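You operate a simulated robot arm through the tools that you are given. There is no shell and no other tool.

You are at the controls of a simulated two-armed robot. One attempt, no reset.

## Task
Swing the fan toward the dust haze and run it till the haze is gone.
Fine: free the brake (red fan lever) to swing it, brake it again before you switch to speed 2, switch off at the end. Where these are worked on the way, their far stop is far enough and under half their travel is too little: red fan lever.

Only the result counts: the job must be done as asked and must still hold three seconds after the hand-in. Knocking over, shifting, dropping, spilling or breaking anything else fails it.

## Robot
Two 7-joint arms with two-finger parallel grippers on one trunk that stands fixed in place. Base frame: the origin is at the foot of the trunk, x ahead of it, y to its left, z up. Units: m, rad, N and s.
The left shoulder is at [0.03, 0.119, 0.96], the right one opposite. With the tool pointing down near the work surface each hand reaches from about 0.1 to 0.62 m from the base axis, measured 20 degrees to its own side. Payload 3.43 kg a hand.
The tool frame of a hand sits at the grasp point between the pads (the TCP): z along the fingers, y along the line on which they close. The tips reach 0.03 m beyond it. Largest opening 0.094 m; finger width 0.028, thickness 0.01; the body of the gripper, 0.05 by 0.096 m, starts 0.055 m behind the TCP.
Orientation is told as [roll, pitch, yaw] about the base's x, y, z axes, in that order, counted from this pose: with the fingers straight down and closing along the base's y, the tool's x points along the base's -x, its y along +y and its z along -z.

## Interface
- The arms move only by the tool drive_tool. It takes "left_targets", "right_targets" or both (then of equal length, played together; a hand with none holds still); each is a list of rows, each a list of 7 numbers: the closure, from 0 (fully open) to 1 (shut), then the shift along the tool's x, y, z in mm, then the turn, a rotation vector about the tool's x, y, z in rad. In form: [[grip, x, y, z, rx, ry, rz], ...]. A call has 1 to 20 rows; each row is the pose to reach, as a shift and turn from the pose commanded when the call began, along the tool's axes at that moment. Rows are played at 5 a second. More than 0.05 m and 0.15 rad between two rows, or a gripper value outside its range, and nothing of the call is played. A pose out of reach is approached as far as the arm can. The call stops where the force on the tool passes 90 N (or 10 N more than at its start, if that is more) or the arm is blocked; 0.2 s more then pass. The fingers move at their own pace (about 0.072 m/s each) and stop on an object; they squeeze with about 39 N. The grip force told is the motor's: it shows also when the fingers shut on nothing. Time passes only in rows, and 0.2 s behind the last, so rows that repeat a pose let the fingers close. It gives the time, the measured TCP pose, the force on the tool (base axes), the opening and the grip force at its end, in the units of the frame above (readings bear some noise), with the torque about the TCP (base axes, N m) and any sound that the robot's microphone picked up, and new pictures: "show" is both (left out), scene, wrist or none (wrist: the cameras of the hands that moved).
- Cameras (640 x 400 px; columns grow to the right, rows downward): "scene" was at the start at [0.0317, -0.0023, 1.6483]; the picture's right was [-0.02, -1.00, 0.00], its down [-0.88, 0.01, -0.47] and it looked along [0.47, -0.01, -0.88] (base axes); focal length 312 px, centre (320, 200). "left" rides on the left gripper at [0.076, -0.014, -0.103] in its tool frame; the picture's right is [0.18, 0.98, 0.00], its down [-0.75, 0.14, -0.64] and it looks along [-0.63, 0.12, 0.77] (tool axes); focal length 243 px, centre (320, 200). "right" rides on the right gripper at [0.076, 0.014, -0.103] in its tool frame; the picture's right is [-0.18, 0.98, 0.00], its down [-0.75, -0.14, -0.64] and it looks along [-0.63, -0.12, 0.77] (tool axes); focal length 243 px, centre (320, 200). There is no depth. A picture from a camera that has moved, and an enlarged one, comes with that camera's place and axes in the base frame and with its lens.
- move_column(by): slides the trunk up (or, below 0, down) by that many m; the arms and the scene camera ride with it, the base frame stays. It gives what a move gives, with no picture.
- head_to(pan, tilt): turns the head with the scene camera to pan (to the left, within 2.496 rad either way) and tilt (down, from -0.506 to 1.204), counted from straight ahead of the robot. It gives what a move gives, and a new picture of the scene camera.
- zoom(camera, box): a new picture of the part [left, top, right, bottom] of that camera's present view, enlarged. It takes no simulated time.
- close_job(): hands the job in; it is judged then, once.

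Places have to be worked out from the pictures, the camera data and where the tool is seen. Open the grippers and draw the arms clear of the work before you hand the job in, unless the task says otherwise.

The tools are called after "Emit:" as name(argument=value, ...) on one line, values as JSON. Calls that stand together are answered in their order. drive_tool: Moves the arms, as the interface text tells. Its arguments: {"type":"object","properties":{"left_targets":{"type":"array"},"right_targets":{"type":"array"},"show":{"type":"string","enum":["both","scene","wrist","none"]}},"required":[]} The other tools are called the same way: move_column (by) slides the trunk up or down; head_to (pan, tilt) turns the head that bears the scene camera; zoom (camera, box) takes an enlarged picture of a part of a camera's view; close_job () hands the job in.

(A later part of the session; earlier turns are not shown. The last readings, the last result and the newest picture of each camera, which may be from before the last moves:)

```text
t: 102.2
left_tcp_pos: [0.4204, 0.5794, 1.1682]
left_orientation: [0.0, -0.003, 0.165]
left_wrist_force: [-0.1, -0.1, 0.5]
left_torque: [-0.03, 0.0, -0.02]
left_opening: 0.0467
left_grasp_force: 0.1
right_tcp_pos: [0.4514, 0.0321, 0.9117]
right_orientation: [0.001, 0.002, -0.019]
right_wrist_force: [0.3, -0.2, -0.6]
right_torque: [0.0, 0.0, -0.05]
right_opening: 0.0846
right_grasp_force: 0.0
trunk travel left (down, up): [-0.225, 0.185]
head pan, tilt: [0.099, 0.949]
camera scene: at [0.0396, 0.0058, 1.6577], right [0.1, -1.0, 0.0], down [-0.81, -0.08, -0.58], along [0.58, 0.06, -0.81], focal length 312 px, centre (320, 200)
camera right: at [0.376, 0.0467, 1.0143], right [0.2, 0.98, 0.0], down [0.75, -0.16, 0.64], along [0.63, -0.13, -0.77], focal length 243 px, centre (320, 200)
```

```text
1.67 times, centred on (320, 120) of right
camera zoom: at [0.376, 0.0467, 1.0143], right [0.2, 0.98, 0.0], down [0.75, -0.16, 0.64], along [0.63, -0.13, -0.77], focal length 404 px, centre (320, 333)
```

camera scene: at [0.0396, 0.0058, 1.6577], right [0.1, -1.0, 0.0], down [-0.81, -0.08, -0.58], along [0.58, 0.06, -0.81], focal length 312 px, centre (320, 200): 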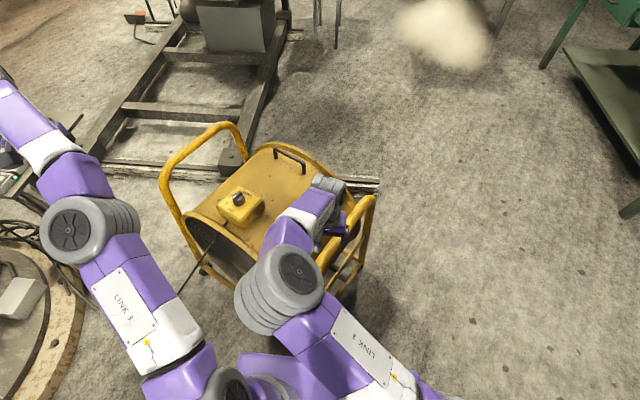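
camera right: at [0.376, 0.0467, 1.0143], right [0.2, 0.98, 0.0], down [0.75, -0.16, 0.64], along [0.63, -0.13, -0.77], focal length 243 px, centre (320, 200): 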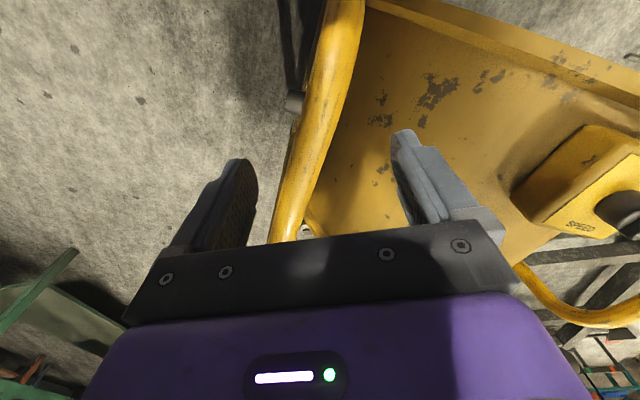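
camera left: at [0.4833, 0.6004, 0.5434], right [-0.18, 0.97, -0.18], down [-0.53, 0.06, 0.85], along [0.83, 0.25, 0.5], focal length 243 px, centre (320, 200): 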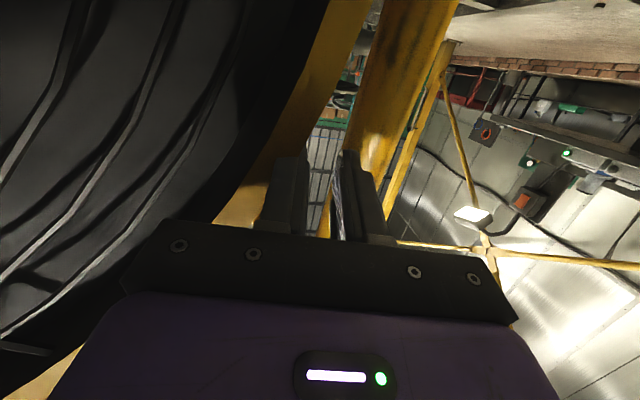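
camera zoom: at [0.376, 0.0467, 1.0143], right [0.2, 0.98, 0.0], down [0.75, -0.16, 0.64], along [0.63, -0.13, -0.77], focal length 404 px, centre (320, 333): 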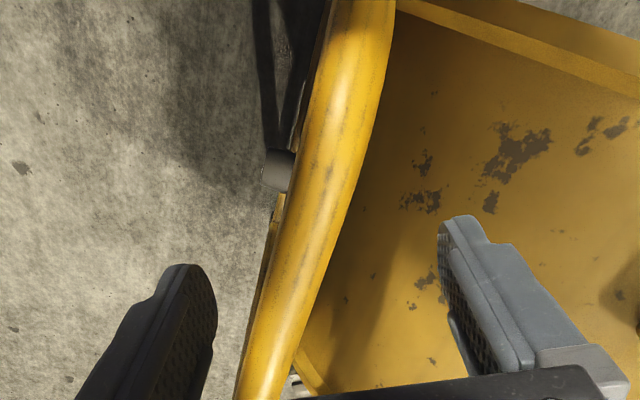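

The fan stays put at -28°. The lever ball should now be near (0.342, 0.025, 0.675). I raise the trunk a little for wrist room and bring the right hand over it, yawed ~62° so its fingers will straddle the ball in the lever's plane of motion.

Emit:
move_column(by=0.12)

Emit:
drive_tool(right_targets=[[0.1, 14, -2, 10, 0, 0, -0.137], [0.1, 28, -4, 20, 0, 0, -0.275], [0.1, 42, -5, 35, 0, 0, -0.412], [0.1, 56, -7, 50, 0, 0, -0.55], [0.1, 70, -9, 70, 0, 0, -0.687], [0.1, 84, -11, 90, 0, 0, -0.825], [0.1, 98, -12, 110, 0, 0, -0.962], [0.1, 112, -14, 130, 0, 0, -1.1]], show="both")

```text
t: 103.7
left_tcp_pos: [0.4207, 0.5792, 1.2894]
left_orientation: [0.0, 0.001, 0.166]
left_wrist_force: [1.3, 0.4, -0.6]
left_torque: [0.02, -0.03, 0.01]
left_opening: 0.0468
left_grasp_force: 0.0
right_tcp_pos: [0.4524, 0.0321, 1.0305]
right_orientation: [-0.001, 0.001, -0.02]
right_wrist_force: [0.4, -0.4, 0.2]
right_torque: [0.04, 0.01, -0.02]
right_opening: 0.0849
right_grasp_force: 0.0
trunk travel left (down, up): [-0.345, 0.065]
head pan, tilt: [0.099, 0.949]
```

```text
t: 105.5
left_tcp_pos: [0.4212, 0.5786, 1.2893]
left_orientation: [0.0, 0.0, 0.165]
left_wrist_force: [0.3, 0.1, -0.5]
left_torque: [-0.02, 0.0, -0.01]
left_opening: 0.0468
left_grasp_force: 0.1
right_tcp_pos: [0.3388, 0.0196, 0.9001]
right_orientation: [0.002, -0.001, 1.082]
right_wrist_force: [0.7, -0.5, -0.5]
right_torque: [-0.02, 0.03, 0.02]
right_opening: 0.0844
right_grasp_force: 0.1
trunk travel left (down, up): [-0.345, 0.065]
head pan, tilt: [0.099, 0.949]
camera scene: at [0.0403, 0.0057, 1.7777], right [0.1, -1.0, 0.0], down [-0.81, -0.08, -0.58], along [0.58, 0.06, -0.81], focal length 312 px, centre (320, 200)
camera right: at [0.2918, -0.0416, 1.004], right [-0.78, 0.62, 0.0], down [0.48, 0.6, 0.64], along [0.4, 0.5, -0.77], focal length 243 px, centre (320, 200)
```

scene: 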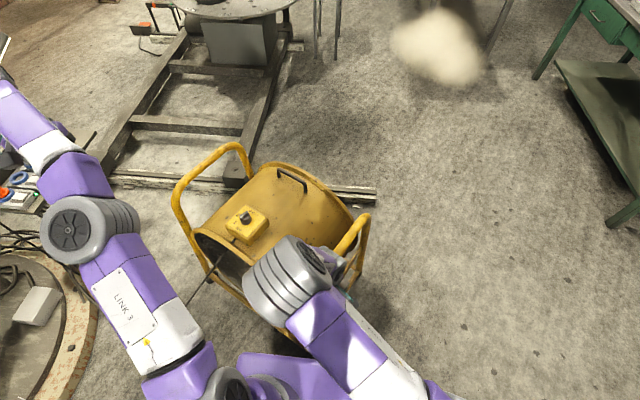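
right: 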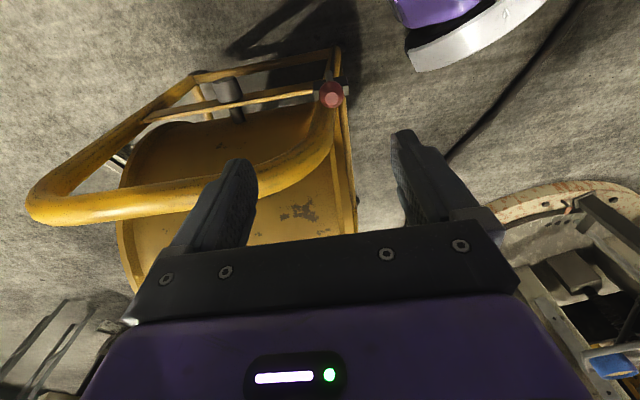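

The right camera clearly shows the ball at about (0.341, 0.043, 0.675), next to the tube. I shift to straddle it (slightly to the outside) and lower to just above it for another check.

Emit:
drive_tool(right_targets=[[0.25, -8, 4, 40, 0, 0, 0], [0.25, -15, 8, 80, 0, 0, 0], [0.25, -15, 8, 120, 0, 0, 0]], show="wrist")

Emit:
zoom(camera="right", box=[200, 0, 440, 160])

```text
t: 106.3
left_tcp_pos: [0.4219, 0.5786, 1.2895]
left_orientation: [-0.001, -0.001, 0.164]
left_wrist_force: [0.2, 1.0, -0.3]
left_torque: [0.04, 0.02, -0.01]
left_opening: 0.0469
left_grasp_force: 0.1
right_tcp_pos: [0.3393, 0.0339, 0.7817]
right_orientation: [0.002, 0.0, 1.081]
right_wrist_force: [-0.1, -0.9, -1.0]
right_torque: [0.02, 0.04, 0.02]
right_opening: 0.0705
right_grasp_force: 0.1
trunk travel left (down, up): [-0.345, 0.065]
head pan, tilt: [0.099, 0.949]
camera right: at [0.2925, -0.0266, 0.8853], right [-0.78, 0.63, 0.0], down [0.48, 0.6, 0.64], along [0.4, 0.5, -0.77], focal length 243 px, centre (320, 200)
```

right: 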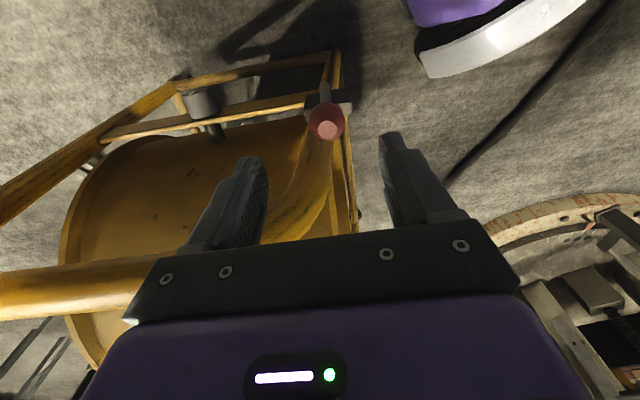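

```text
2.50 times, centred on (320, 80) of right
camera zoom: at [0.2925, -0.0266, 0.8853], right [-0.78, 0.63, 0.0], down [0.48, 0.6, 0.64], along [0.4, 0.5, -0.77], focal length 606 px, centre (320, 500)
```

zoom: 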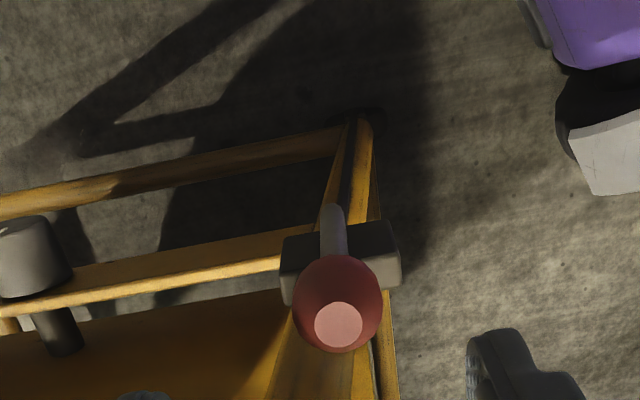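

Ball confirmed at (0.340, 0.043), centred between the fingers with the tube about a centimetre clear of the palm. I lower so the fingertips reach just below the ball's middle.

Emit:
drive_tool(right_targets=[[0.25, 0, 3, 30, 0, 0, 0], [0.25, 0, 3, 60, 0, 0, 0], [0.25, 0, 3, 86, 0, 0, 0]], show="wrist")

```text
t: 107.1
left_tcp_pos: [0.4223, 0.5793, 1.2892]
left_orientation: [-0.001, 0.002, 0.165]
left_wrist_force: [-1.2, 0.9, 0.7]
left_torque: [0.03, 0.01, -0.01]
left_opening: 0.047
left_grasp_force: 0.0
right_tcp_pos: [0.3365, 0.0384, 0.6947]
right_orientation: [0.002, 0.002, 1.08]
right_wrist_force: [-0.2, 0.2, 0.7]
right_torque: [-0.01, 0.02, -0.03]
right_opening: 0.0703
right_grasp_force: 0.1
trunk travel left (down, up): [-0.345, 0.065]
head pan, tilt: [0.099, 0.949]
camera right: at [0.289, -0.0231, 0.7969], right [-0.78, 0.63, 0.0], down [0.48, 0.6, 0.64], along [0.4, 0.5, -0.77], focal length 243 px, centre (320, 200)
```

right: 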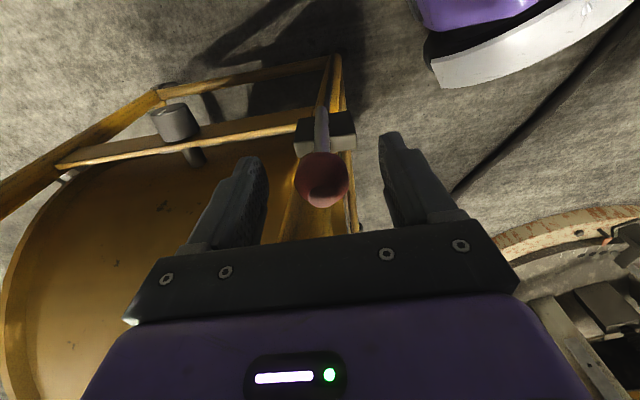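

The fingers straddle the ball with no contact force. I now drag the ball back along its arc (toward the robot and down) in the lever's plane.

Emit:
drive_tool(right_targets=[[0.25, 0, 10, 0, 0, 0, 0], [0.25, 0, 19, 0, 0, 0, 0], [0.25, 0, 28, 0, 0, 0, 0], [0.25, 0, 37, 1, 0, 0, 0], [0.25, 0, 46, 2, 0, 0, 0], [0.25, 0, 56, 4, 0, 0, 0], [0.25, 0, 65, 6, 0, 0, 0], [0.25, 0, 73, 8, 0, 0, 0], [0.25, 0, 81, 10, 0, 0, 0]], show="wrist")

Emit:
zoom(camera="right", box=[180, 0, 460, 240])

```text
t: 109.1
left_tcp_pos: [0.4208, 0.5779, 1.2894]
left_orientation: [-0.002, -0.001, 0.164]
left_wrist_force: [0.4, 1.0, -0.2]
left_torque: [0.03, -0.01, -0.01]
left_opening: 0.0469
left_grasp_force: 0.0
right_tcp_pos: [0.2657, 0.0774, 0.6849]
right_orientation: [0.002, -0.001, 1.08]
right_wrist_force: [0.5, -0.8, 0.6]
right_torque: [-0.02, -0.03, -0.02]
right_opening: 0.0707
right_grasp_force: 0.1
trunk travel left (down, up): [-0.345, 0.065]
head pan, tilt: [0.099, 0.949]
camera right: at [0.2177, 0.0157, 0.7877], right [-0.78, 0.63, 0.0], down [0.48, 0.6, 0.64], along [0.4, 0.5, -0.77], focal length 243 px, centre (320, 200)
```

right: 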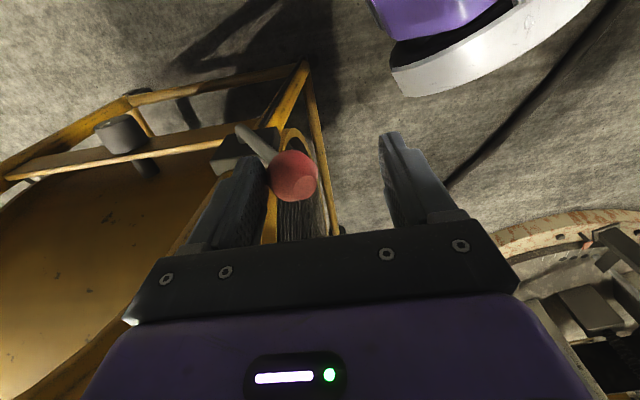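

```text
1.67 times, centred on (320, 120) of right
camera zoom: at [0.2177, 0.0157, 0.7877], right [-0.78, 0.63, 0.0], down [0.48, 0.6, 0.64], along [0.4, 0.5, -0.77], focal length 404 px, centre (320, 333)
```

zoom: 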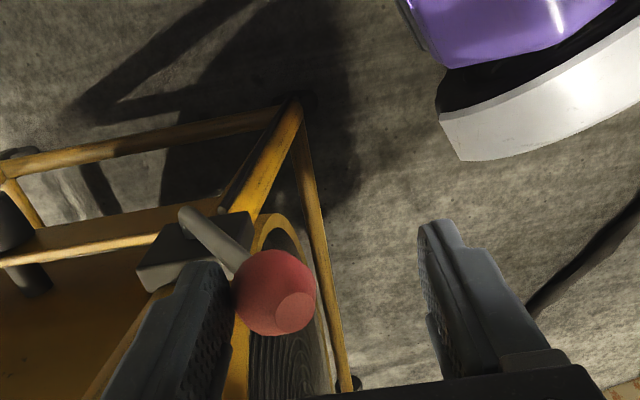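

The lever follows with under 1 N. I continue the arc to its end stop.

Emit:
drive_tool(right_targets=[[0.25, 0, 8, 4, 0, 0, 0], [0.25, 0, 15, 9, 0, 0, 0], [0.25, 0, 21, 15, 0, 0, 0], [0.25, 0, 27, 21, 0, 0, 0], [0.25, 0, 32, 28, 0, 0, 0]], show="wrist")

Emit:
zoom(camera="right", box=[180, 0, 460, 240])

```text
t: 110.3
left_tcp_pos: [0.4215, 0.5785, 1.2893]
left_orientation: [0.0, -0.003, 0.164]
left_wrist_force: [-0.2, 0.2, 0.3]
left_torque: [0.02, 0.05, 0.0]
left_opening: 0.0469
left_grasp_force: 0.0
right_tcp_pos: [0.2366, 0.0909, 0.6551]
right_orientation: [0.0, 0.0, 1.079]
right_wrist_force: [0.9, -0.1, -0.4]
right_torque: [0.04, 0.0, 0.0]
right_opening: 0.0706
right_grasp_force: 0.0
trunk travel left (down, up): [-0.345, 0.065]
head pan, tilt: [0.099, 0.949]
camera right: at [0.1894, 0.0302, 0.7592], right [-0.78, 0.63, 0.0], down [0.48, 0.6, 0.64], along [0.4, 0.5, -0.77], focal length 243 px, centre (320, 200)
```

right: 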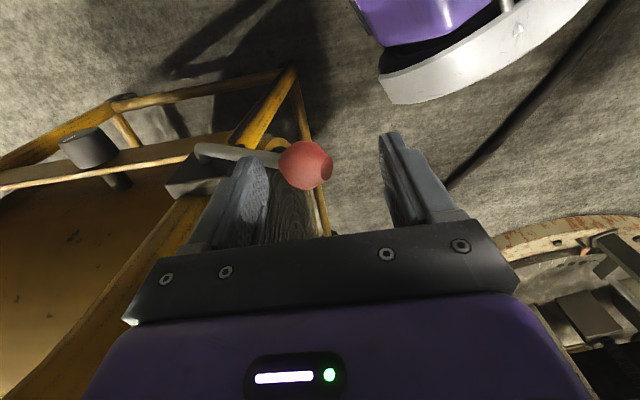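

```text
1.67 times, centred on (320, 120) of right
camera zoom: at [0.1894, 0.0302, 0.7592], right [-0.78, 0.63, 0.0], down [0.48, 0.6, 0.64], along [0.4, 0.5, -0.77], focal length 404 px, centre (320, 333)
```

zoom: 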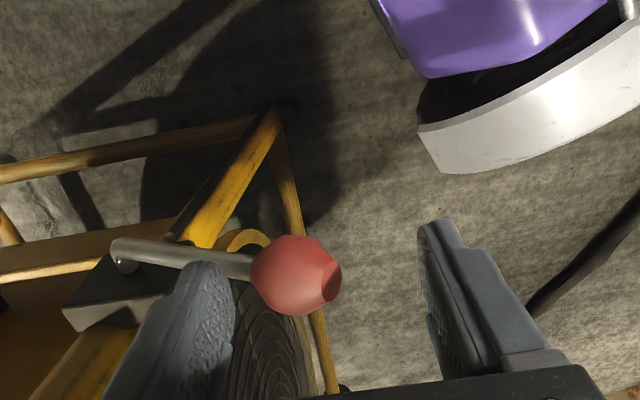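

The lever now points back at ~30° above level, as at the start. To be sure it sits against its brake stop, I lift, close the fingers and press down on the ball from above, watching the force.

Emit:
drive_tool(right_targets=[[0.25, 0, 0, -25, 0, 0, 0], [0.25, 0, 0, -50, 0, 0, 0], [1, -6, -12, -50, 0, 0, 0], [1, -6, -12, -50, 0, 0, 0], [1, -6, -12, -50, 0, 0, 0], [1, -6, -12, -30, 0, 0, 0], [1, -6, -12, -15, 0, 0, 0], [1, -6, -12, -8, 0, 0, 0], [1, -6, -12, -3, 0, 0, 0]], show="wrist")

```text
t: 112.3
left_tcp_pos: [0.4176, 0.5768, 1.2921]
left_orientation: [0.001, -0.003, 0.162]
left_wrist_force: [0.5, 0.7, 0.1]
left_torque: [-0.02, -0.03, 0.0]
left_opening: 0.047
left_grasp_force: 0.1
right_tcp_pos: [0.2493, 0.0906, 0.6619]
right_orientation: [-0.001, -0.003, 1.08]
right_wrist_force: [-13.6, -6.9, 62.1]
right_torque: [-0.1, 0.14, -0.01]
right_opening: 0.0001
right_grasp_force: 32.8
trunk travel left (down, up): [-0.345, 0.065]
head pan, tilt: [0.099, 0.949]
camera right: at [0.2006, 0.0298, 0.7657], right [-0.78, 0.63, 0.0], down [0.48, 0.6, 0.64], along [0.4, 0.5, -0.76], focal length 243 px, centre (320, 200)
```

right: 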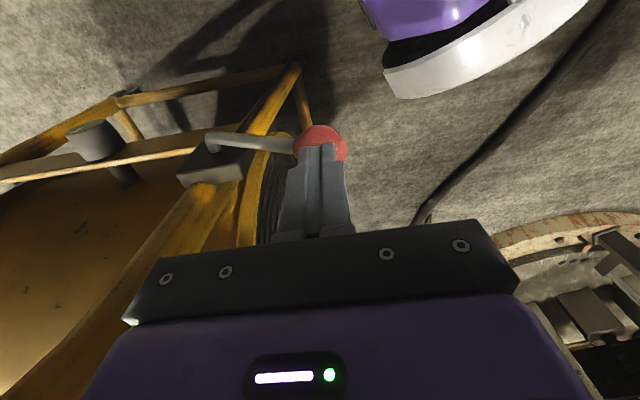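

Pressing gives 62 N with the ball at its original height (~0.616): the brake lever is at its stop. I lift the right hand away and park it out to the right.

Emit:
drive_tool(right_targets=[[1, 0, 0, -15, 0, 0, 0], [0.8, 0, 0, -50, 0, 0, 0], [0.5, 0, 0, -100, 0, 0, 0], [0.5, 0, 0, -150, 0, 0, 0], [0.5, 0, 0, -200, 0, 0, 0], [0.5, 0, 0, -250, 0, 0, 0], [0.5, 0, 0, -300, 0, 0, 0], [0.5, 20, -30, -330, 0, 0, 0.05], [0.5, 50, -60, -350, 0, 0, 0.1], [0.5, 80, -90, -370, 0, 0, 0.15], [0.5, 110, -120, -380, 0, 0, 0.2], [0.5, 140, -150, -390, 0, 0, 0.25], [0.5, 175, -180, -400, 0, 0, 0.3], [0.5, 210, -210, -400, 0, 0, 0.35]], show="scene")

Emit:
zoom(camera="scene", box=[210, 180, 290, 240])

```text
t: 115.3
left_tcp_pos: [0.4207, 0.577, 1.2898]
left_orientation: [-0.002, -0.002, 0.165]
left_wrist_force: [1.1, 0.1, 1.4]
left_torque: [0.01, -0.01, 0.03]
left_opening: 0.047
left_grasp_force: 0.0
right_tcp_pos: [0.3375, -0.1934, 1.0596]
right_orientation: [0.001, -0.001, 0.731]
right_wrist_force: [-0.1, 0.9, 0.1]
right_torque: [-0.02, -0.01, 0.0]
right_opening: 0.0469
right_grasp_force: 0.1
trunk travel left (down, up): [-0.345, 0.065]
head pan, tilt: [0.099, 0.949]
camera scene: at [0.0402, 0.0046, 1.7777], right [0.1, -1.0, 0.0], down [-0.81, -0.08, -0.58], along [0.58, 0.06, -0.81], focal length 312 px, centre (320, 200)
```

scene: 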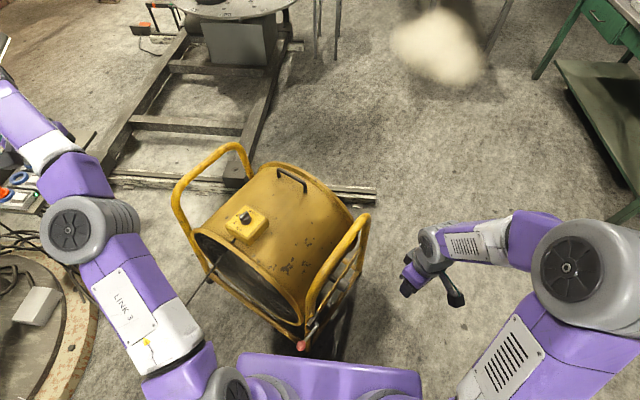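

```text
6.67 times, centred on (250, 210) of scene
camera zoom: at [0.0402, 0.0046, 1.7777], right [0.1, -1.0, 0.0], down [-0.81, -0.08, -0.58], along [0.58, 0.06, -0.81], focal length 2078 px, centre (787, 133)
```

zoom: 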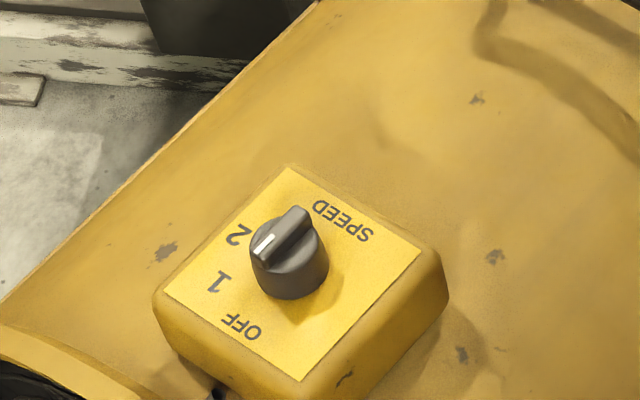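

The right arm has returned to its normal elbow-out posture, the brake lever is down, and the fan reads about -28.6°. I move the right hand further out so the left arm can work.

Emit:
drive_tool(right_targets=[[0.5, 21, -39, -8, 0, 0, 0.12], [0.5, 43, -78, -17, 0, 0, 0.24], [0.5, 64, -117, -25, 0, 0, 0.36], [0.5, 86, -156, -33, 0, 0, 0.49], [0.5, 107, -195, -42, 0, 0, 0.61], [0.5, 129, -234, -50, 0, 0, 0.73]], left_targets=[[0.5, 10, -45, 10, 0, 0, 0], [0.5, 20, -90, 25, 0, 0, 0], [0.5, 30, -135, 40, 0, 0, 0], [0.5, 40, -180, 60, 0, 0, 0.05], [0.5, 50, -220, 80, 0, 0, 0.1], [0.5, 60, -260, 100, 0, 0, 0.15]], show="scene")

```text
refused: row 4 steps farther than a row can; nothing moved
```

Emit:
drive_tool(right_targets=[[0.5, 21, -39, -8, 0, 0, 0.12], [0.5, 43, -78, -17, 0, 0, 0.24], [0.5, 64, -117, -25, 0, 0, 0.36], [0.5, 86, -156, -33, 0, 0, 0.48], [0.5, 107, -195, -42, 0, 0, 0.6], [0.5, 129, -234, -50, 0, 0, 0.73]], left_targets=[[0.5, 10, -40, 10, 0, 0, 0], [0.5, 20, -80, 25, 0, 0, 0], [0.5, 30, -120, 40, 0, 0, 0], [0.5, 40, -160, 60, 0, 0, 0.05], [0.5, 50, -200, 80, 0, 0, 0.1], [0.5, 60, -240, 100, 0, 0, 0.15]], show="scene")

```text
t: 116.7
left_tcp_pos: [0.398, 0.3304, 1.1848]
left_orientation: [0.004, 0.0, 0.013]
left_wrist_force: [-0.5, -0.6, 0.1]
left_torque: [0.05, -0.01, -0.01]
left_opening: 0.047
left_grasp_force: 0.0
right_tcp_pos: [0.3959, -0.4583, 1.1096]
right_orientation: [0.004, 0.001, -0.002]
right_wrist_force: [0.0, -0.7, 0.1]
right_torque: [0.01, 0.02, -0.02]
right_opening: 0.0465
right_grasp_force: 0.1
trunk travel left (down, up): [-0.345, 0.065]
head pan, tilt: [0.099, 0.949]
camera scene: at [0.0403, 0.0025, 1.7777], right [0.1, -1.0, 0.0], down [-0.81, -0.08, -0.58], along [0.58, 0.06, -0.81], focal length 312 px, centre (320, 200)
```

scene: 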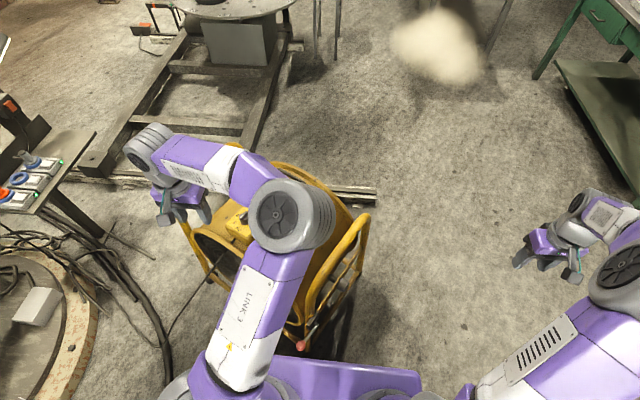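

The left arm is still elbow-in. I route its hand close in past the centre with yaw toward the right (the mirror of what restored the right arm), then back out.

Emit:
drive_tool(left_targets=[[0.5, 12, -38, 15, 0, 0, 0.1], [0.5, 25, -76, 30, 0, 0, 0.2], [0.5, 38, -114, 45, 0, 0, 0.3], [0.5, 51, -152, 60, 0, 0, 0.4], [0.5, 64, -190, 75, 0, 0, 0.5], [0.5, 77, -228, 90, 0, 0, 0.6], [0.5, 90, -266, 105, 0, 0, 0.7], [0.5, 103, -304, 120, 0, 0, 0.8], [0.5, 116, -342, 140, 0, 0, 0.9], [0.5, 128, -380, 160, 0, 0, 1.0], [0.5, 140, -420, 180, 0, 0, 1.08]], show="scene")

```text
t: 119.1
left_tcp_pos: [0.2715, -0.0889, 1.0106]
left_orientation: [-0.008, -0.006, -1.051]
left_wrist_force: [0.2, -0.6, 0.2]
left_torque: [0.0, 0.02, 0.02]
left_opening: 0.0469
left_grasp_force: 0.0
right_tcp_pos: [0.3948, -0.4546, 1.1096]
right_orientation: [0.0, 0.003, 0.001]
right_wrist_force: [1.3, -0.5, -0.4]
right_torque: [0.0, -0.01, 0.0]
right_opening: 0.0468
right_grasp_force: 0.0
trunk travel left (down, up): [-0.345, 0.065]
head pan, tilt: [0.099, 0.949]
camera scene: at [0.0402, 0.0052, 1.7777], right [0.1, -1.0, 0.0], down [-0.81, -0.08, -0.58], along [0.58, 0.06, -0.81], focal length 312 px, centre (320, 200)
```

scene: 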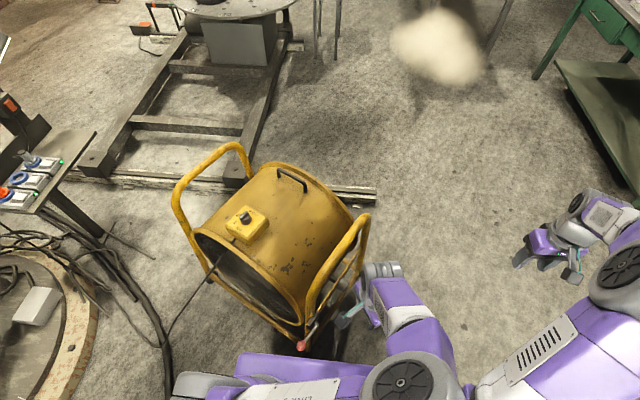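

The left hand passed the centre. Now I bring it back out to the left the same way the right arm unfolded.

Emit:
drive_tool(left_targets=[[0.5, 30, 29, -7, 0, 0, -0.05], [0.5, 60, 57, -14, 0, 0, -0.1], [0.5, 90, 86, -21, 0, 0, -0.15], [0.5, 119, 114, -28, 0, 0, -0.2], [0.5, 149, 143, -36, 0, 0, -0.25], [0.5, 179, 171, -43, 0, 0, -0.3], [0.5, 208, 200, -50, 0, 0, -0.32]], show="scene")

```text
t: 120.7
left_tcp_pos: [0.3424, 0.1894, 1.0579]
left_orientation: [-0.001, 0.001, -0.745]
left_wrist_force: [0.3, -0.2, 0.0]
left_torque: [-0.02, -0.03, 0.01]
left_opening: 0.0469
left_grasp_force: 0.1
right_tcp_pos: [0.3952, -0.4537, 1.1107]
right_orientation: [0.0, 0.001, 0.0]
right_wrist_force: [-0.9, -0.5, 0.7]
right_torque: [-0.05, 0.01, -0.01]
right_opening: 0.0467
right_grasp_force: 0.1
trunk travel left (down, up): [-0.345, 0.065]
head pan, tilt: [0.099, 0.949]
camera scene: at [0.0408, 0.0072, 1.7777], right [0.1, -0.99, 0.0], down [-0.81, -0.08, -0.58], along [0.58, 0.06, -0.81], focal length 312 px, centre (320, 200)
```

scene: 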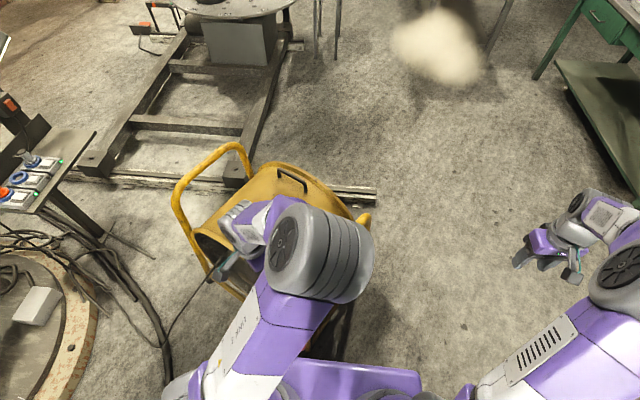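

The left elbow stays in, but the needed turn (yaw going negative) suits this posture and the knob is within reach. I move the left hand over the knob at z≈0.95, aligned with the knob's bar.

Emit:
drive_tool(left_targets=[[0.3, -13, 39, 13, 0, 0, -0.03], [0.3, -26, 77, 27, 0, 0, -0.06], [0.3, -40, 116, 40, 0, 0, -0.09], [0.3, -53, 155, 54, 0, 0, -0.12], [0.3, -66, 193, 67, 0, 0, -0.15], [0.3, -79, 232, 81, 0, 0, -0.18], [0.3, -93, 271, 94, 0, 0, -0.21], [0.3, -106, 309, 108, 0, 0, -0.245]], show="both")

Emit:
zoom(camera="left", box=[140, 0, 500, 240])

```text
t: 122.5
left_tcp_pos: [0.6235, 0.3439, 0.9477]
left_orientation: [-0.003, 0.002, -0.497]
left_wrist_force: [1.4, 0.7, -0.6]
left_torque: [-0.07, -0.04, 0.0]
left_opening: 0.066
left_grasp_force: 0.0
left hand out of reach, approached as far as the arm can: row 8
right_tcp_pos: [0.3962, -0.452, 1.1111]
right_orientation: [-0.002, 0.001, 0.001]
right_wrist_force: [0.6, -0.2, 0.0]
right_torque: [-0.03, 0.04, -0.01]
right_opening: 0.0472
right_grasp_force: 0.1
trunk travel left (down, up): [-0.345, 0.065]
head pan, tilt: [0.099, 0.949]
camera scene: at [0.0407, 0.009, 1.7777], right [0.1, -0.99, 0.0], down [-0.81, -0.08, -0.58], along [0.58, 0.06, -0.81], focal length 312 px, centre (320, 200)
camera left: at [0.5516, 0.367, 1.0502], right [0.31, 0.95, 0.0], down [0.73, -0.23, 0.64], along [0.61, -0.2, -0.77], focal length 243 px, centre (320, 200)
```

scene: 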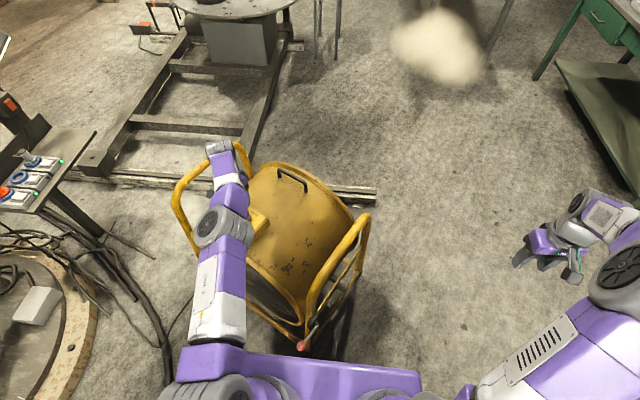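
left: 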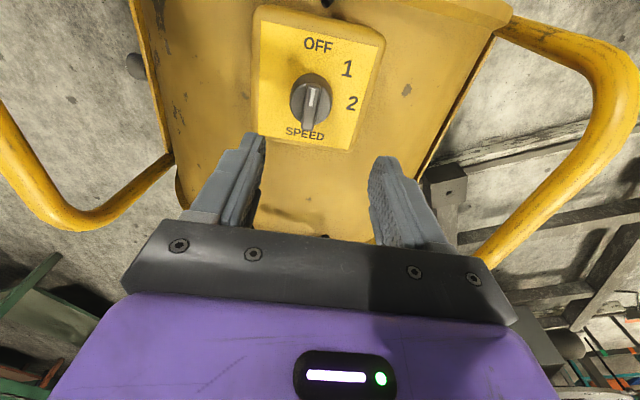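

```text
1.67 times, centred on (320, 120) of left
camera zoom: at [0.5516, 0.367, 1.0502], right [0.31, 0.95, 0.0], down [0.73, -0.23, 0.64], along [0.61, -0.2, -0.77], focal length 404 px, centre (320, 333)
```

zoom: 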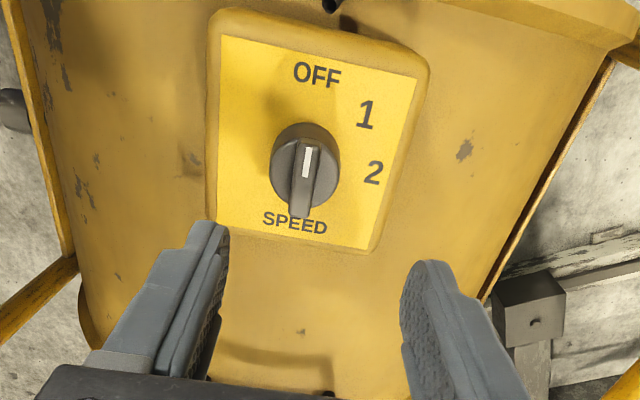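

The left camera shows the knob plainly, its white mark at OFF; triangulating puts the knob axis at about (0.617, 0.338) with the plate at z≈0.805. Before gripping I test in the air whether this hand can yaw the 90° clockwise needed.

Emit:
drive_tool(left_targets=[[0.3, 5, -5, 0, 0, 0, 0.13], [0.3, 5, -5, 0, 0, 0, 0.26], [0.3, 5, -5, 0, 0, 0, 0.39], [0.3, 5, -5, 0, 0, 0, 0.52], [0.3, 5, -5, 0, 0, 0, 0.65], [0.3, 5, -5, 0, 0, 0, 0.78], [0.3, 5, -5, 0, 0, 0, 0.91], [0.3, 5, -5, 0, 0, 0, 1.04], [0.3, 5, -5, 0, 0, 0, 1.17], [0.3, 5, -5, 0, 0, 0, 1.3], [0.3, 5, -5, 0, 0, 0, 1.43], [0.3, 5, -5, 0, 0, 0, 1.57]], show="both")

```text
t: 125.1
left_tcp_pos: [0.6158, 0.3399, 0.9503]
left_orientation: [-0.002, 0.0, -2.075]
left_wrist_force: [-0.5, -0.6, -0.3]
left_torque: [0.0, 0.01, 0.02]
left_opening: 0.0655
left_grasp_force: 0.0
right_tcp_pos: [0.3947, -0.4545, 1.1112]
right_orientation: [0.002, 0.001, 0.001]
right_wrist_force: [-0.8, 0.8, 0.9]
right_torque: [0.01, 0.01, 0.02]
right_opening: 0.0473
right_grasp_force: 0.1
trunk travel left (down, up): [-0.345, 0.065]
head pan, tilt: [0.099, 0.949]
camera scene: at [0.04, 0.0059, 1.7777], right [0.1, -1.0, 0.0], down [-0.81, -0.08, -0.58], along [0.58, 0.06, -0.81], focal length 312 px, centre (320, 200)
camera left: at [0.642, 0.413, 1.0529], right [0.95, -0.31, 0.0], down [-0.24, -0.73, 0.64], along [-0.2, -0.61, -0.77], focal length 243 px, centre (320, 200)
```

scene: 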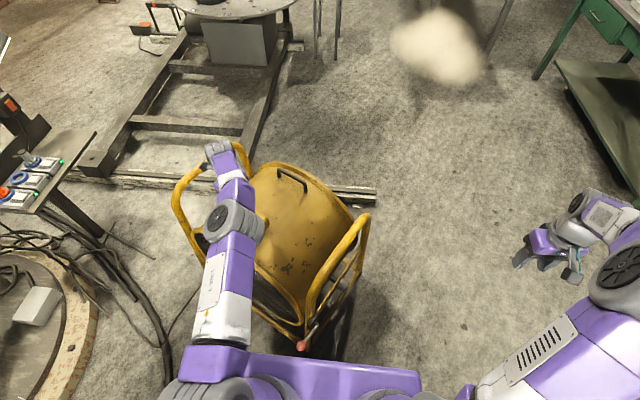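
left: 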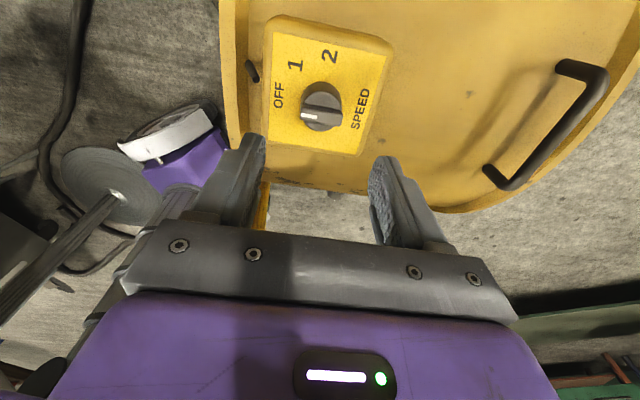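

The whole 90° turn is reachable, and this second view puts the knob axis at about (0.619, 0.339). I turn back into line with the bar and narrow the fingers to ~30 mm.

Emit:
drive_tool(left_targets=[[0.5, 0, 3, 0, 0, 0, -0.13], [0.68, 0, 3, 0, 0, 0, -0.26], [0.68, 0, 3, 0, 0, 0, -0.39], [0.68, 0, 3, 0, 0, 0, -0.52], [0.68, 0, 3, 0, 0, 0, -0.65], [0.68, 0, 3, 0, 0, 0, -0.78], [0.68, 0, 3, 0, 0, 0, -0.91], [0.68, 0, 3, 0, 0, 0, -1.04], [0.68, 0, 3, 0, 0, 0, -1.17], [0.68, 0, 3, 10, 0, 0, -1.3], [0.68, 0, 3, 25, 0, 0, -1.43], [0.68, 0, 3, 40, 0, 0, -1.57]], show="wrist")

Emit:
zoom(camera="left", box=[220, 60, 420, 240])

```text
t: 127.7
left_tcp_pos: [0.6194, 0.3388, 0.9115]
left_orientation: [0.001, 0.0, -0.497]
left_wrist_force: [0.3, 0.7, 0.2]
left_torque: [0.01, -0.05, -0.02]
left_opening: 0.0301
left_grasp_force: 0.1
right_tcp_pos: [0.3948, -0.4544, 1.1113]
right_orientation: [0.0, 0.001, -0.001]
right_wrist_force: [1.1, 0.2, 0.2]
right_torque: [-0.02, 0.0, -0.02]
right_opening: 0.0472
right_grasp_force: 0.1
trunk travel left (down, up): [-0.345, 0.065]
head pan, tilt: [0.099, 0.949]
camera left: at [0.5466, 0.363, 1.0126], right [0.31, 0.95, 0.0], down [0.73, -0.24, 0.64], along [0.61, -0.2, -0.77], focal length 243 px, centre (320, 200)
```

left: 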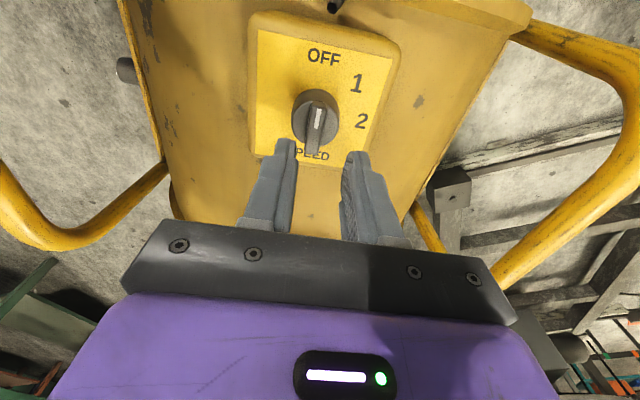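

```text
2.22 times, centred on (320, 150) of left
camera zoom: at [0.5466, 0.363, 1.0126], right [0.31, 0.95, 0.0], down [0.73, -0.24, 0.64], along [0.61, -0.2, -0.77], focal length 539 px, centre (320, 311)
```

zoom: 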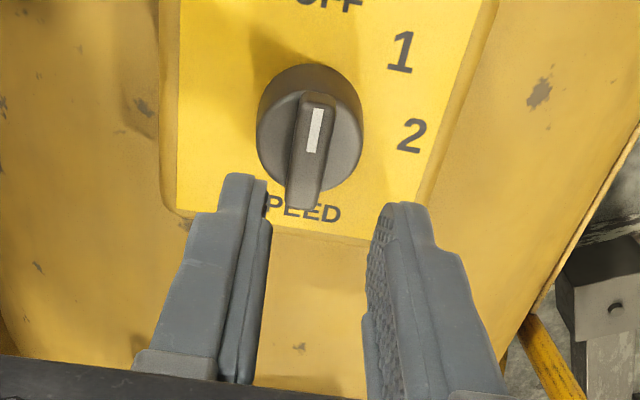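

The bar is ~3 mm off centre; I correct that and lower so the fingertips come beside the bar, watching for contact with the knob's top.

Emit:
drive_tool(left_targets=[[0.68, 2, -3, 15, 0, 0, 0], [0.68, 2, -3, 30, 0, 0, 0], [0.68, 2, -3, 40, 0, 0, 0], [0.68, 2, -3, 46, 0, 0, 0]], show="wrist")

Emit:
zoom(camera="left", box=[220, 60, 420, 240])

```text
t: 128.7
left_tcp_pos: [0.6105, 0.3358, 0.8643]
left_orientation: [-0.002, 0.0, -0.5]
left_wrist_force: [-0.2, -0.1, 1.0]
left_torque: [-0.02, -0.01, 0.01]
left_opening: 0.0301
left_grasp_force: 0.1
left hand out of reach, approached as far as the arm can: row 3, 4
right_tcp_pos: [0.395, -0.4538, 1.1108]
right_orientation: [-0.001, 0.002, 0.0]
right_wrist_force: [-0.5, -0.1, 0.4]
right_torque: [0.03, 0.01, -0.02]
right_opening: 0.0471
right_grasp_force: 0.1
trunk travel left (down, up): [-0.345, 0.065]
head pan, tilt: [0.099, 0.949]
camera left: at [0.5386, 0.3601, 0.9666], right [0.31, 0.95, 0.0], down [0.73, -0.24, 0.64], along [0.61, -0.2, -0.77], focal length 243 px, centre (320, 200)
```

left: 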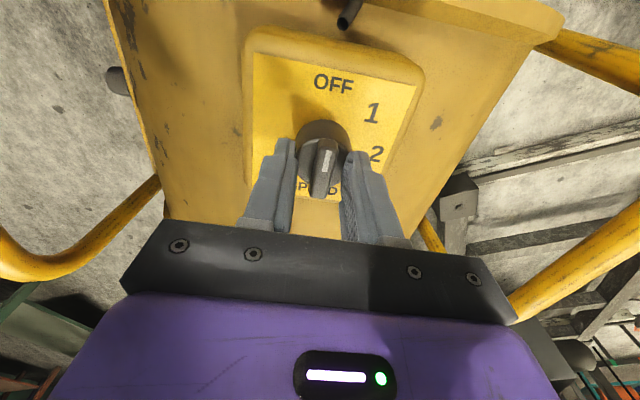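

```text
2.22 times, centred on (320, 150) of left
camera zoom: at [0.5386, 0.3601, 0.9666], right [0.31, 0.95, 0.0], down [0.73, -0.24, 0.64], along [0.61, -0.2, -0.77], focal length 539 px, centre (320, 311)
```

zoom: 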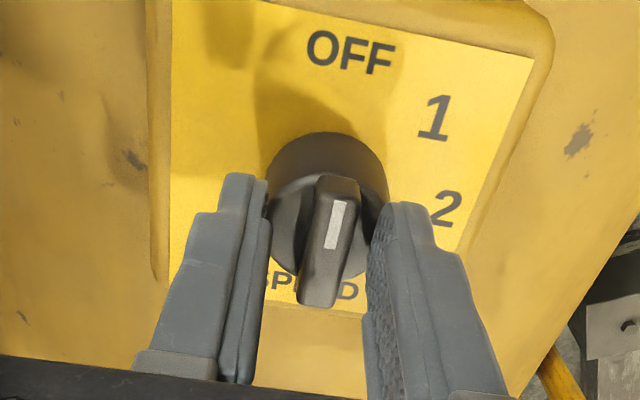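

The bar is well placed between the fingers, but the arm is at its reach limit here (7 mm short). The reach is better with the shoulder lower, so I lift the hand 15 cm and lower the trunk by the same amount.

Emit:
drive_tool(left_targets=[[0.68, 0, 0, -40, 0, 0, 0], [0.68, -3, 0, -80, 0, 0, 0], [0.68, -6, 0, -120, 0, 0, 0], [0.68, -7, 0, -160, 0, 0, 0]], show="none")

Emit:
move_column(by=-0.13)

Emit:
zoom(camera="left", box=[220, 60, 420, 240])

Emit:
zoom(camera="scene", box=[100, 80, 420, 380])

```text
t: 129.7
left_tcp_pos: [0.629, 0.3359, 1.0262]
left_orientation: [-0.002, 0.001, -0.5]
left_wrist_force: [0.7, -0.8, -0.5]
left_torque: [0.0, 0.02, 0.01]
left_opening: 0.0301
left_grasp_force: 0.1
left hand out of reach, approached as far as the arm can: row 1, 2, 3, 4
right_tcp_pos: [0.3952, -0.455, 1.1102]
right_orientation: [0.0, 0.0, 0.0]
right_wrist_force: [-0.1, 0.3, 0.0]
right_torque: [0.0, -0.05, 0.0]
right_opening: 0.047
right_grasp_force: 0.0
trunk travel left (down, up): [-0.345, 0.065]
head pan, tilt: [0.099, 0.949]
```

```text
t: 131.3
left_tcp_pos: [0.6281, 0.3368, 0.8963]
left_orientation: [0.001, 0.002, -0.501]
left_wrist_force: [-0.5, 0.5, -0.1]
left_torque: [-0.01, 0.01, 0.05]
left_opening: 0.0302
left_grasp_force: 0.1
right_tcp_pos: [0.3956, -0.4534, 0.9806]
right_orientation: [0.001, 0.001, 0.001]
right_wrist_force: [-0.2, -0.4, -0.1]
right_torque: [-0.02, 0.01, 0.01]
right_opening: 0.0472
right_grasp_force: 0.0
trunk travel left (down, up): [-0.215, 0.195]
head pan, tilt: [0.099, 0.949]
```

```text
2.22 times, centred on (320, 150) of left
camera zoom: at [0.5571, 0.3595, 0.9985], right [0.31, 0.95, 0.0], down [0.73, -0.24, 0.64], along [0.61, -0.2, -0.77], focal length 539 px, centre (320, 311)
```

zoom: 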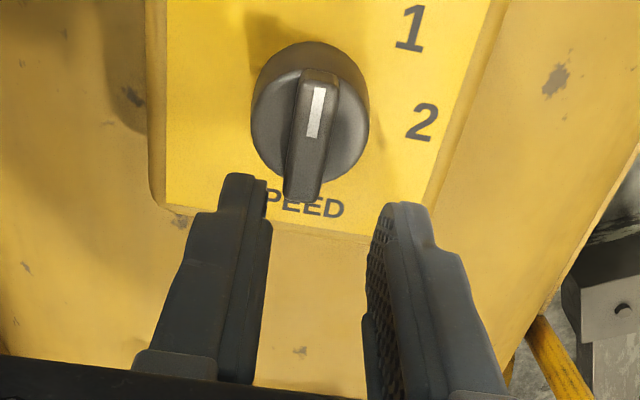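

```text
1.33 times, centred on (260, 230) of scene
camera zoom: at [0.0398, 0.006, 1.6478], right [0.1, -1.0, 0.0], down [-0.81, -0.08, -0.58], along [0.58, 0.06, -0.81], focal length 416 px, centre (400, 160)
```

zoom: 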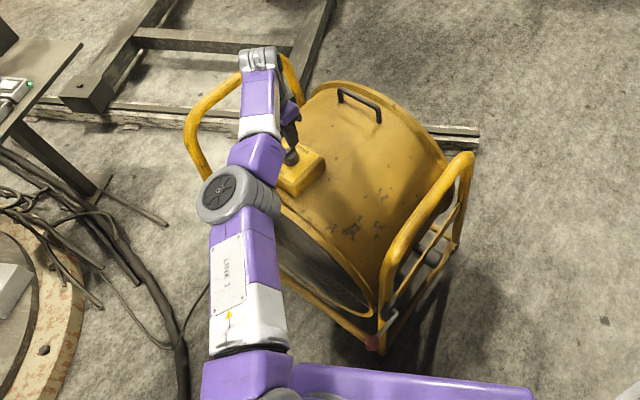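

The hand is at (0.628, 0.337, 0.896), about 1 cm too far forward now. I correct back and lower in small steps to see whether this configuration allows it.

Emit:
drive_tool(left_targets=[[0.68, 5, -2, 0, 0, 0, 0], [0.68, 9, -5, 0, 0, 0, 0], [0.68, 9, -5, 15, 0, 0, 0]], show="none")

Emit:
zoom(camera="left", box=[220, 60, 420, 240])

```text
t: 132.1
left_tcp_pos: [0.6282, 0.3379, 0.8814]
left_orientation: [-0.003, 0.002, -0.5]
left_wrist_force: [0.1, -0.6, 0.1]
left_torque: [0.0, -0.03, -0.01]
left_opening: 0.0298
left_grasp_force: 0.0
left hand out of reach, approached as far as the arm can: row 1, 2, 3
right_tcp_pos: [0.3953, -0.454, 0.9805]
right_orientation: [0.0, 0.003, 0.0]
right_wrist_force: [0.1, 0.8, -0.3]
right_torque: [0.0, -0.04, 0.0]
right_opening: 0.0469
right_grasp_force: 0.1
trunk travel left (down, up): [-0.215, 0.195]
head pan, tilt: [0.099, 0.949]
```

```text
2.22 times, centred on (320, 150) of left
camera zoom: at [0.5564, 0.3621, 0.9826], right [0.31, 0.95, 0.0], down [0.73, -0.24, 0.64], along [0.61, -0.2, -0.77], focal length 539 px, centre (320, 311)
```

zoom: 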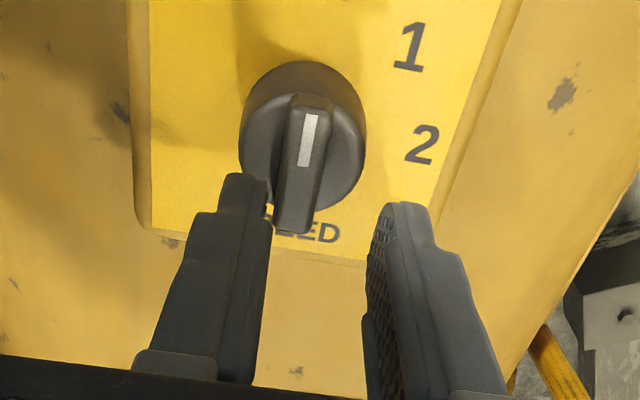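

The arm went just past straight and is pinned again. I lift a little, sweep the hand left at full stretch and then draw it in to re-bend the elbow.

Emit:
drive_tool(left_targets=[[0.68, 0, 0, -40, 0, 0, 0], [0.68, 6, 31, -60, 0, 0, 0], [0.68, 25, 66, -60, 0, 0, 0], [0.68, 48, 99, -60, 0, 0, 0], [0.68, 79, 82, -60, 0, 0, 0], [0.68, 109, 54, -60, 0, 0, 0]], show="scene")

```text
t: 133.5
left_tcp_pos: [0.584, 0.4506, 0.9439]
left_orientation: [-0.001, 0.002, -0.503]
left_wrist_force: [-0.2, 0.2, 0.0]
left_torque: [0.02, -0.02, 0.02]
left_opening: 0.0299
left_grasp_force: 0.0
left hand out of reach, approached as far as the arm can: row 2, 3, 4, 5, 6
right_tcp_pos: [0.3951, -0.4559, 0.9797]
right_orientation: [-0.001, 0.0, 0.001]
right_wrist_force: [-0.3, -0.9, -0.1]
right_torque: [0.01, 0.0, -0.01]
right_opening: 0.0469
right_grasp_force: 0.0
trunk travel left (down, up): [-0.215, 0.195]
head pan, tilt: [0.099, 0.949]
camera scene: at [0.0404, 0.0056, 1.6477], right [0.1, -1.0, 0.0], down [-0.81, -0.08, -0.58], along [0.58, 0.06, -0.81], focal length 312 px, centre (320, 200)
```

scene: 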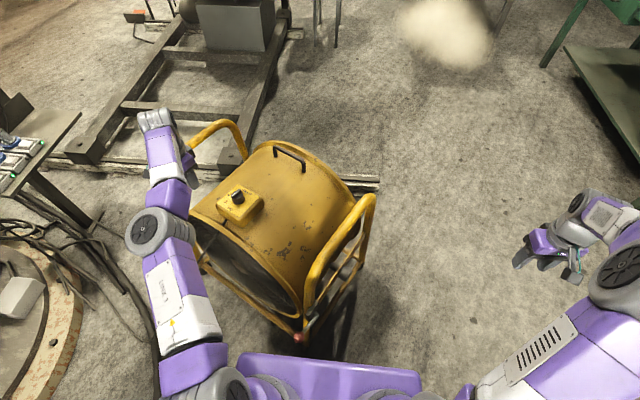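

Still pinned. As before, turning the hand's yaw outward should free it; I do that while rising slightly, then draw in.

Emit:
drive_tool(left_targets=[[0.68, 0, 0, -10, 0, 0, -0.14], [0.68, 0, 0, -20, 0, 0, -0.28], [0.68, 0, 0, -30, 0, 0, -0.42], [0.68, 0, 0, -40, 0, 0, -0.56], [0.68, 0, 0, -50, 0, 0, -0.7], [0.68, 0, 0, -60, 0, 0, -0.84], [0.68, 0, 0, -60, 0, 0, -0.98], [0.68, 0, 0, -60, 0, 0, -1.12], [0.68, 20, 0, -60, 0, 0, -1.12], [0.68, 45, 0, -60, 0, 0, -1.12], [0.68, 80, 0, -60, 0, 0, -1.12]], show="scene")

```text
t: 135.9
left_tcp_pos: [0.5122, 0.4905, 1.0059]
left_orientation: [0.0, 0.003, 0.62]
left_wrist_force: [-0.1, -0.5, -0.3]
left_torque: [-0.01, -0.04, 0.01]
left_opening: 0.03
left_grasp_force: 0.0
left hand out of reach, approached as far as the arm can: row 5, 6, 7, 8
right_tcp_pos: [0.3947, -0.4534, 0.9819]
right_orientation: [-0.001, -0.002, 0.0]
right_wrist_force: [0.6, -1.2, 0.3]
right_torque: [-0.01, -0.02, -0.01]
right_opening: 0.0473
right_grasp_force: 0.0
trunk travel left (down, up): [-0.215, 0.195]
head pan, tilt: [0.099, 0.949]
camera scene: at [0.0391, 0.0072, 1.6477], right [0.1, -0.99, 0.0], down [-0.81, -0.08, -0.58], along [0.58, 0.06, -0.81], focal length 312 px, centre (320, 200)
```

scene: 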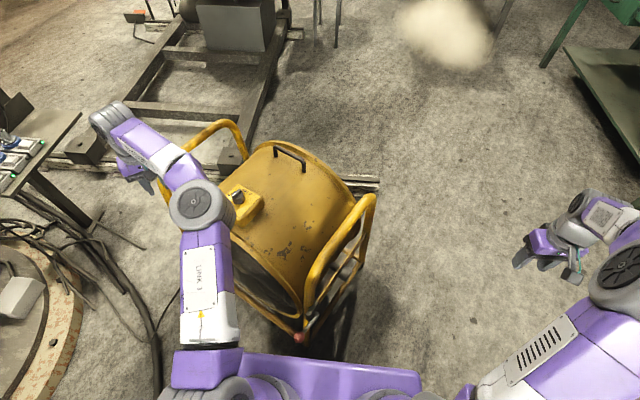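

Freed again (elbow bent inward, hand at (0.512, 0.49, 1.006)). With the shoulder now lower than the wrist, I approach the knob once more, turning back to the bar's direction, stopping slightly short and high.

Emit:
drive_tool(left_targets=[[0.68, 0, -20, 7, 0, 0, 0.14], [0.68, 1, -39, 14, 0, 0, 0.28], [0.68, 1, -59, 21, 0, 0, 0.42], [0.68, 2, -78, 28, 0, 0, 0.56], [0.68, 2, -98, 35, 0, 0, 0.7], [0.68, 3, -118, 42, 0, 0, 0.84], [0.68, 3, -137, 49, 0, 0, 0.98], [0.68, 4, -157, 56, 0, 0, 1.12]], show="both")

```text
t: 137.7
left_tcp_pos: [0.602, 0.3584, 0.9479]
left_orientation: [0.001, 0.0, -0.504]
left_wrist_force: [-0.1, 0.1, -0.9]
left_torque: [0.01, 0.01, 0.02]
left_opening: 0.03
left_grasp_force: 0.2
right_tcp_pos: [0.3958, -0.4557, 0.9798]
right_orientation: [0.001, 0.0, 0.0]
right_wrist_force: [0.1, -0.8, 0.5]
right_torque: [-0.01, 0.02, 0.03]
right_opening: 0.0471
right_grasp_force: 0.2
trunk travel left (down, up): [-0.215, 0.195]
head pan, tilt: [0.099, 0.949]
camera scene: at [0.0403, 0.0057, 1.6477], right [0.1, -1.0, 0.0], down [-0.81, -0.08, -0.58], along [0.58, 0.06, -0.81], focal length 312 px, centre (320, 200)
camera left: at [0.5308, 0.3823, 1.0493], right [0.31, 0.95, 0.0], down [0.73, -0.24, 0.64], along [0.61, -0.2, -0.77], focal length 243 px, centre (320, 200)
```

scene: 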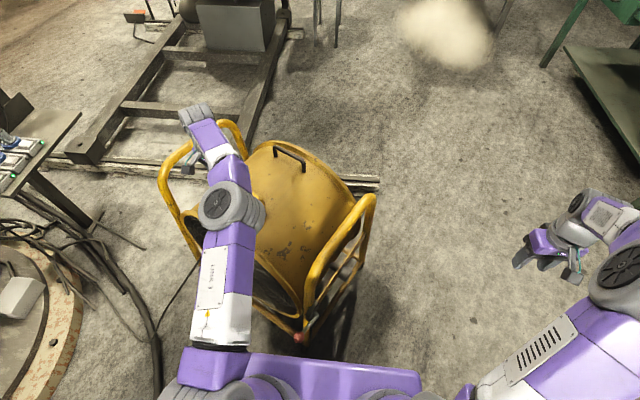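
left: 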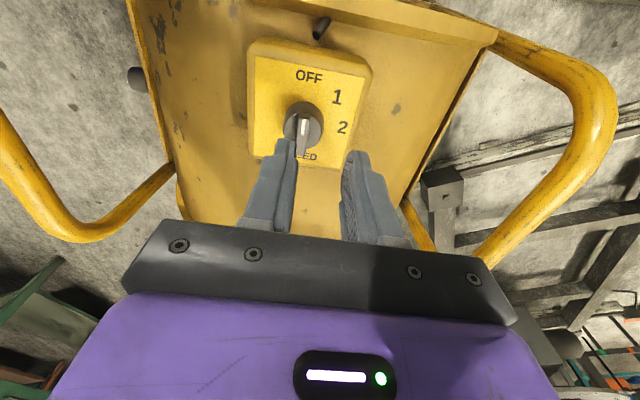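

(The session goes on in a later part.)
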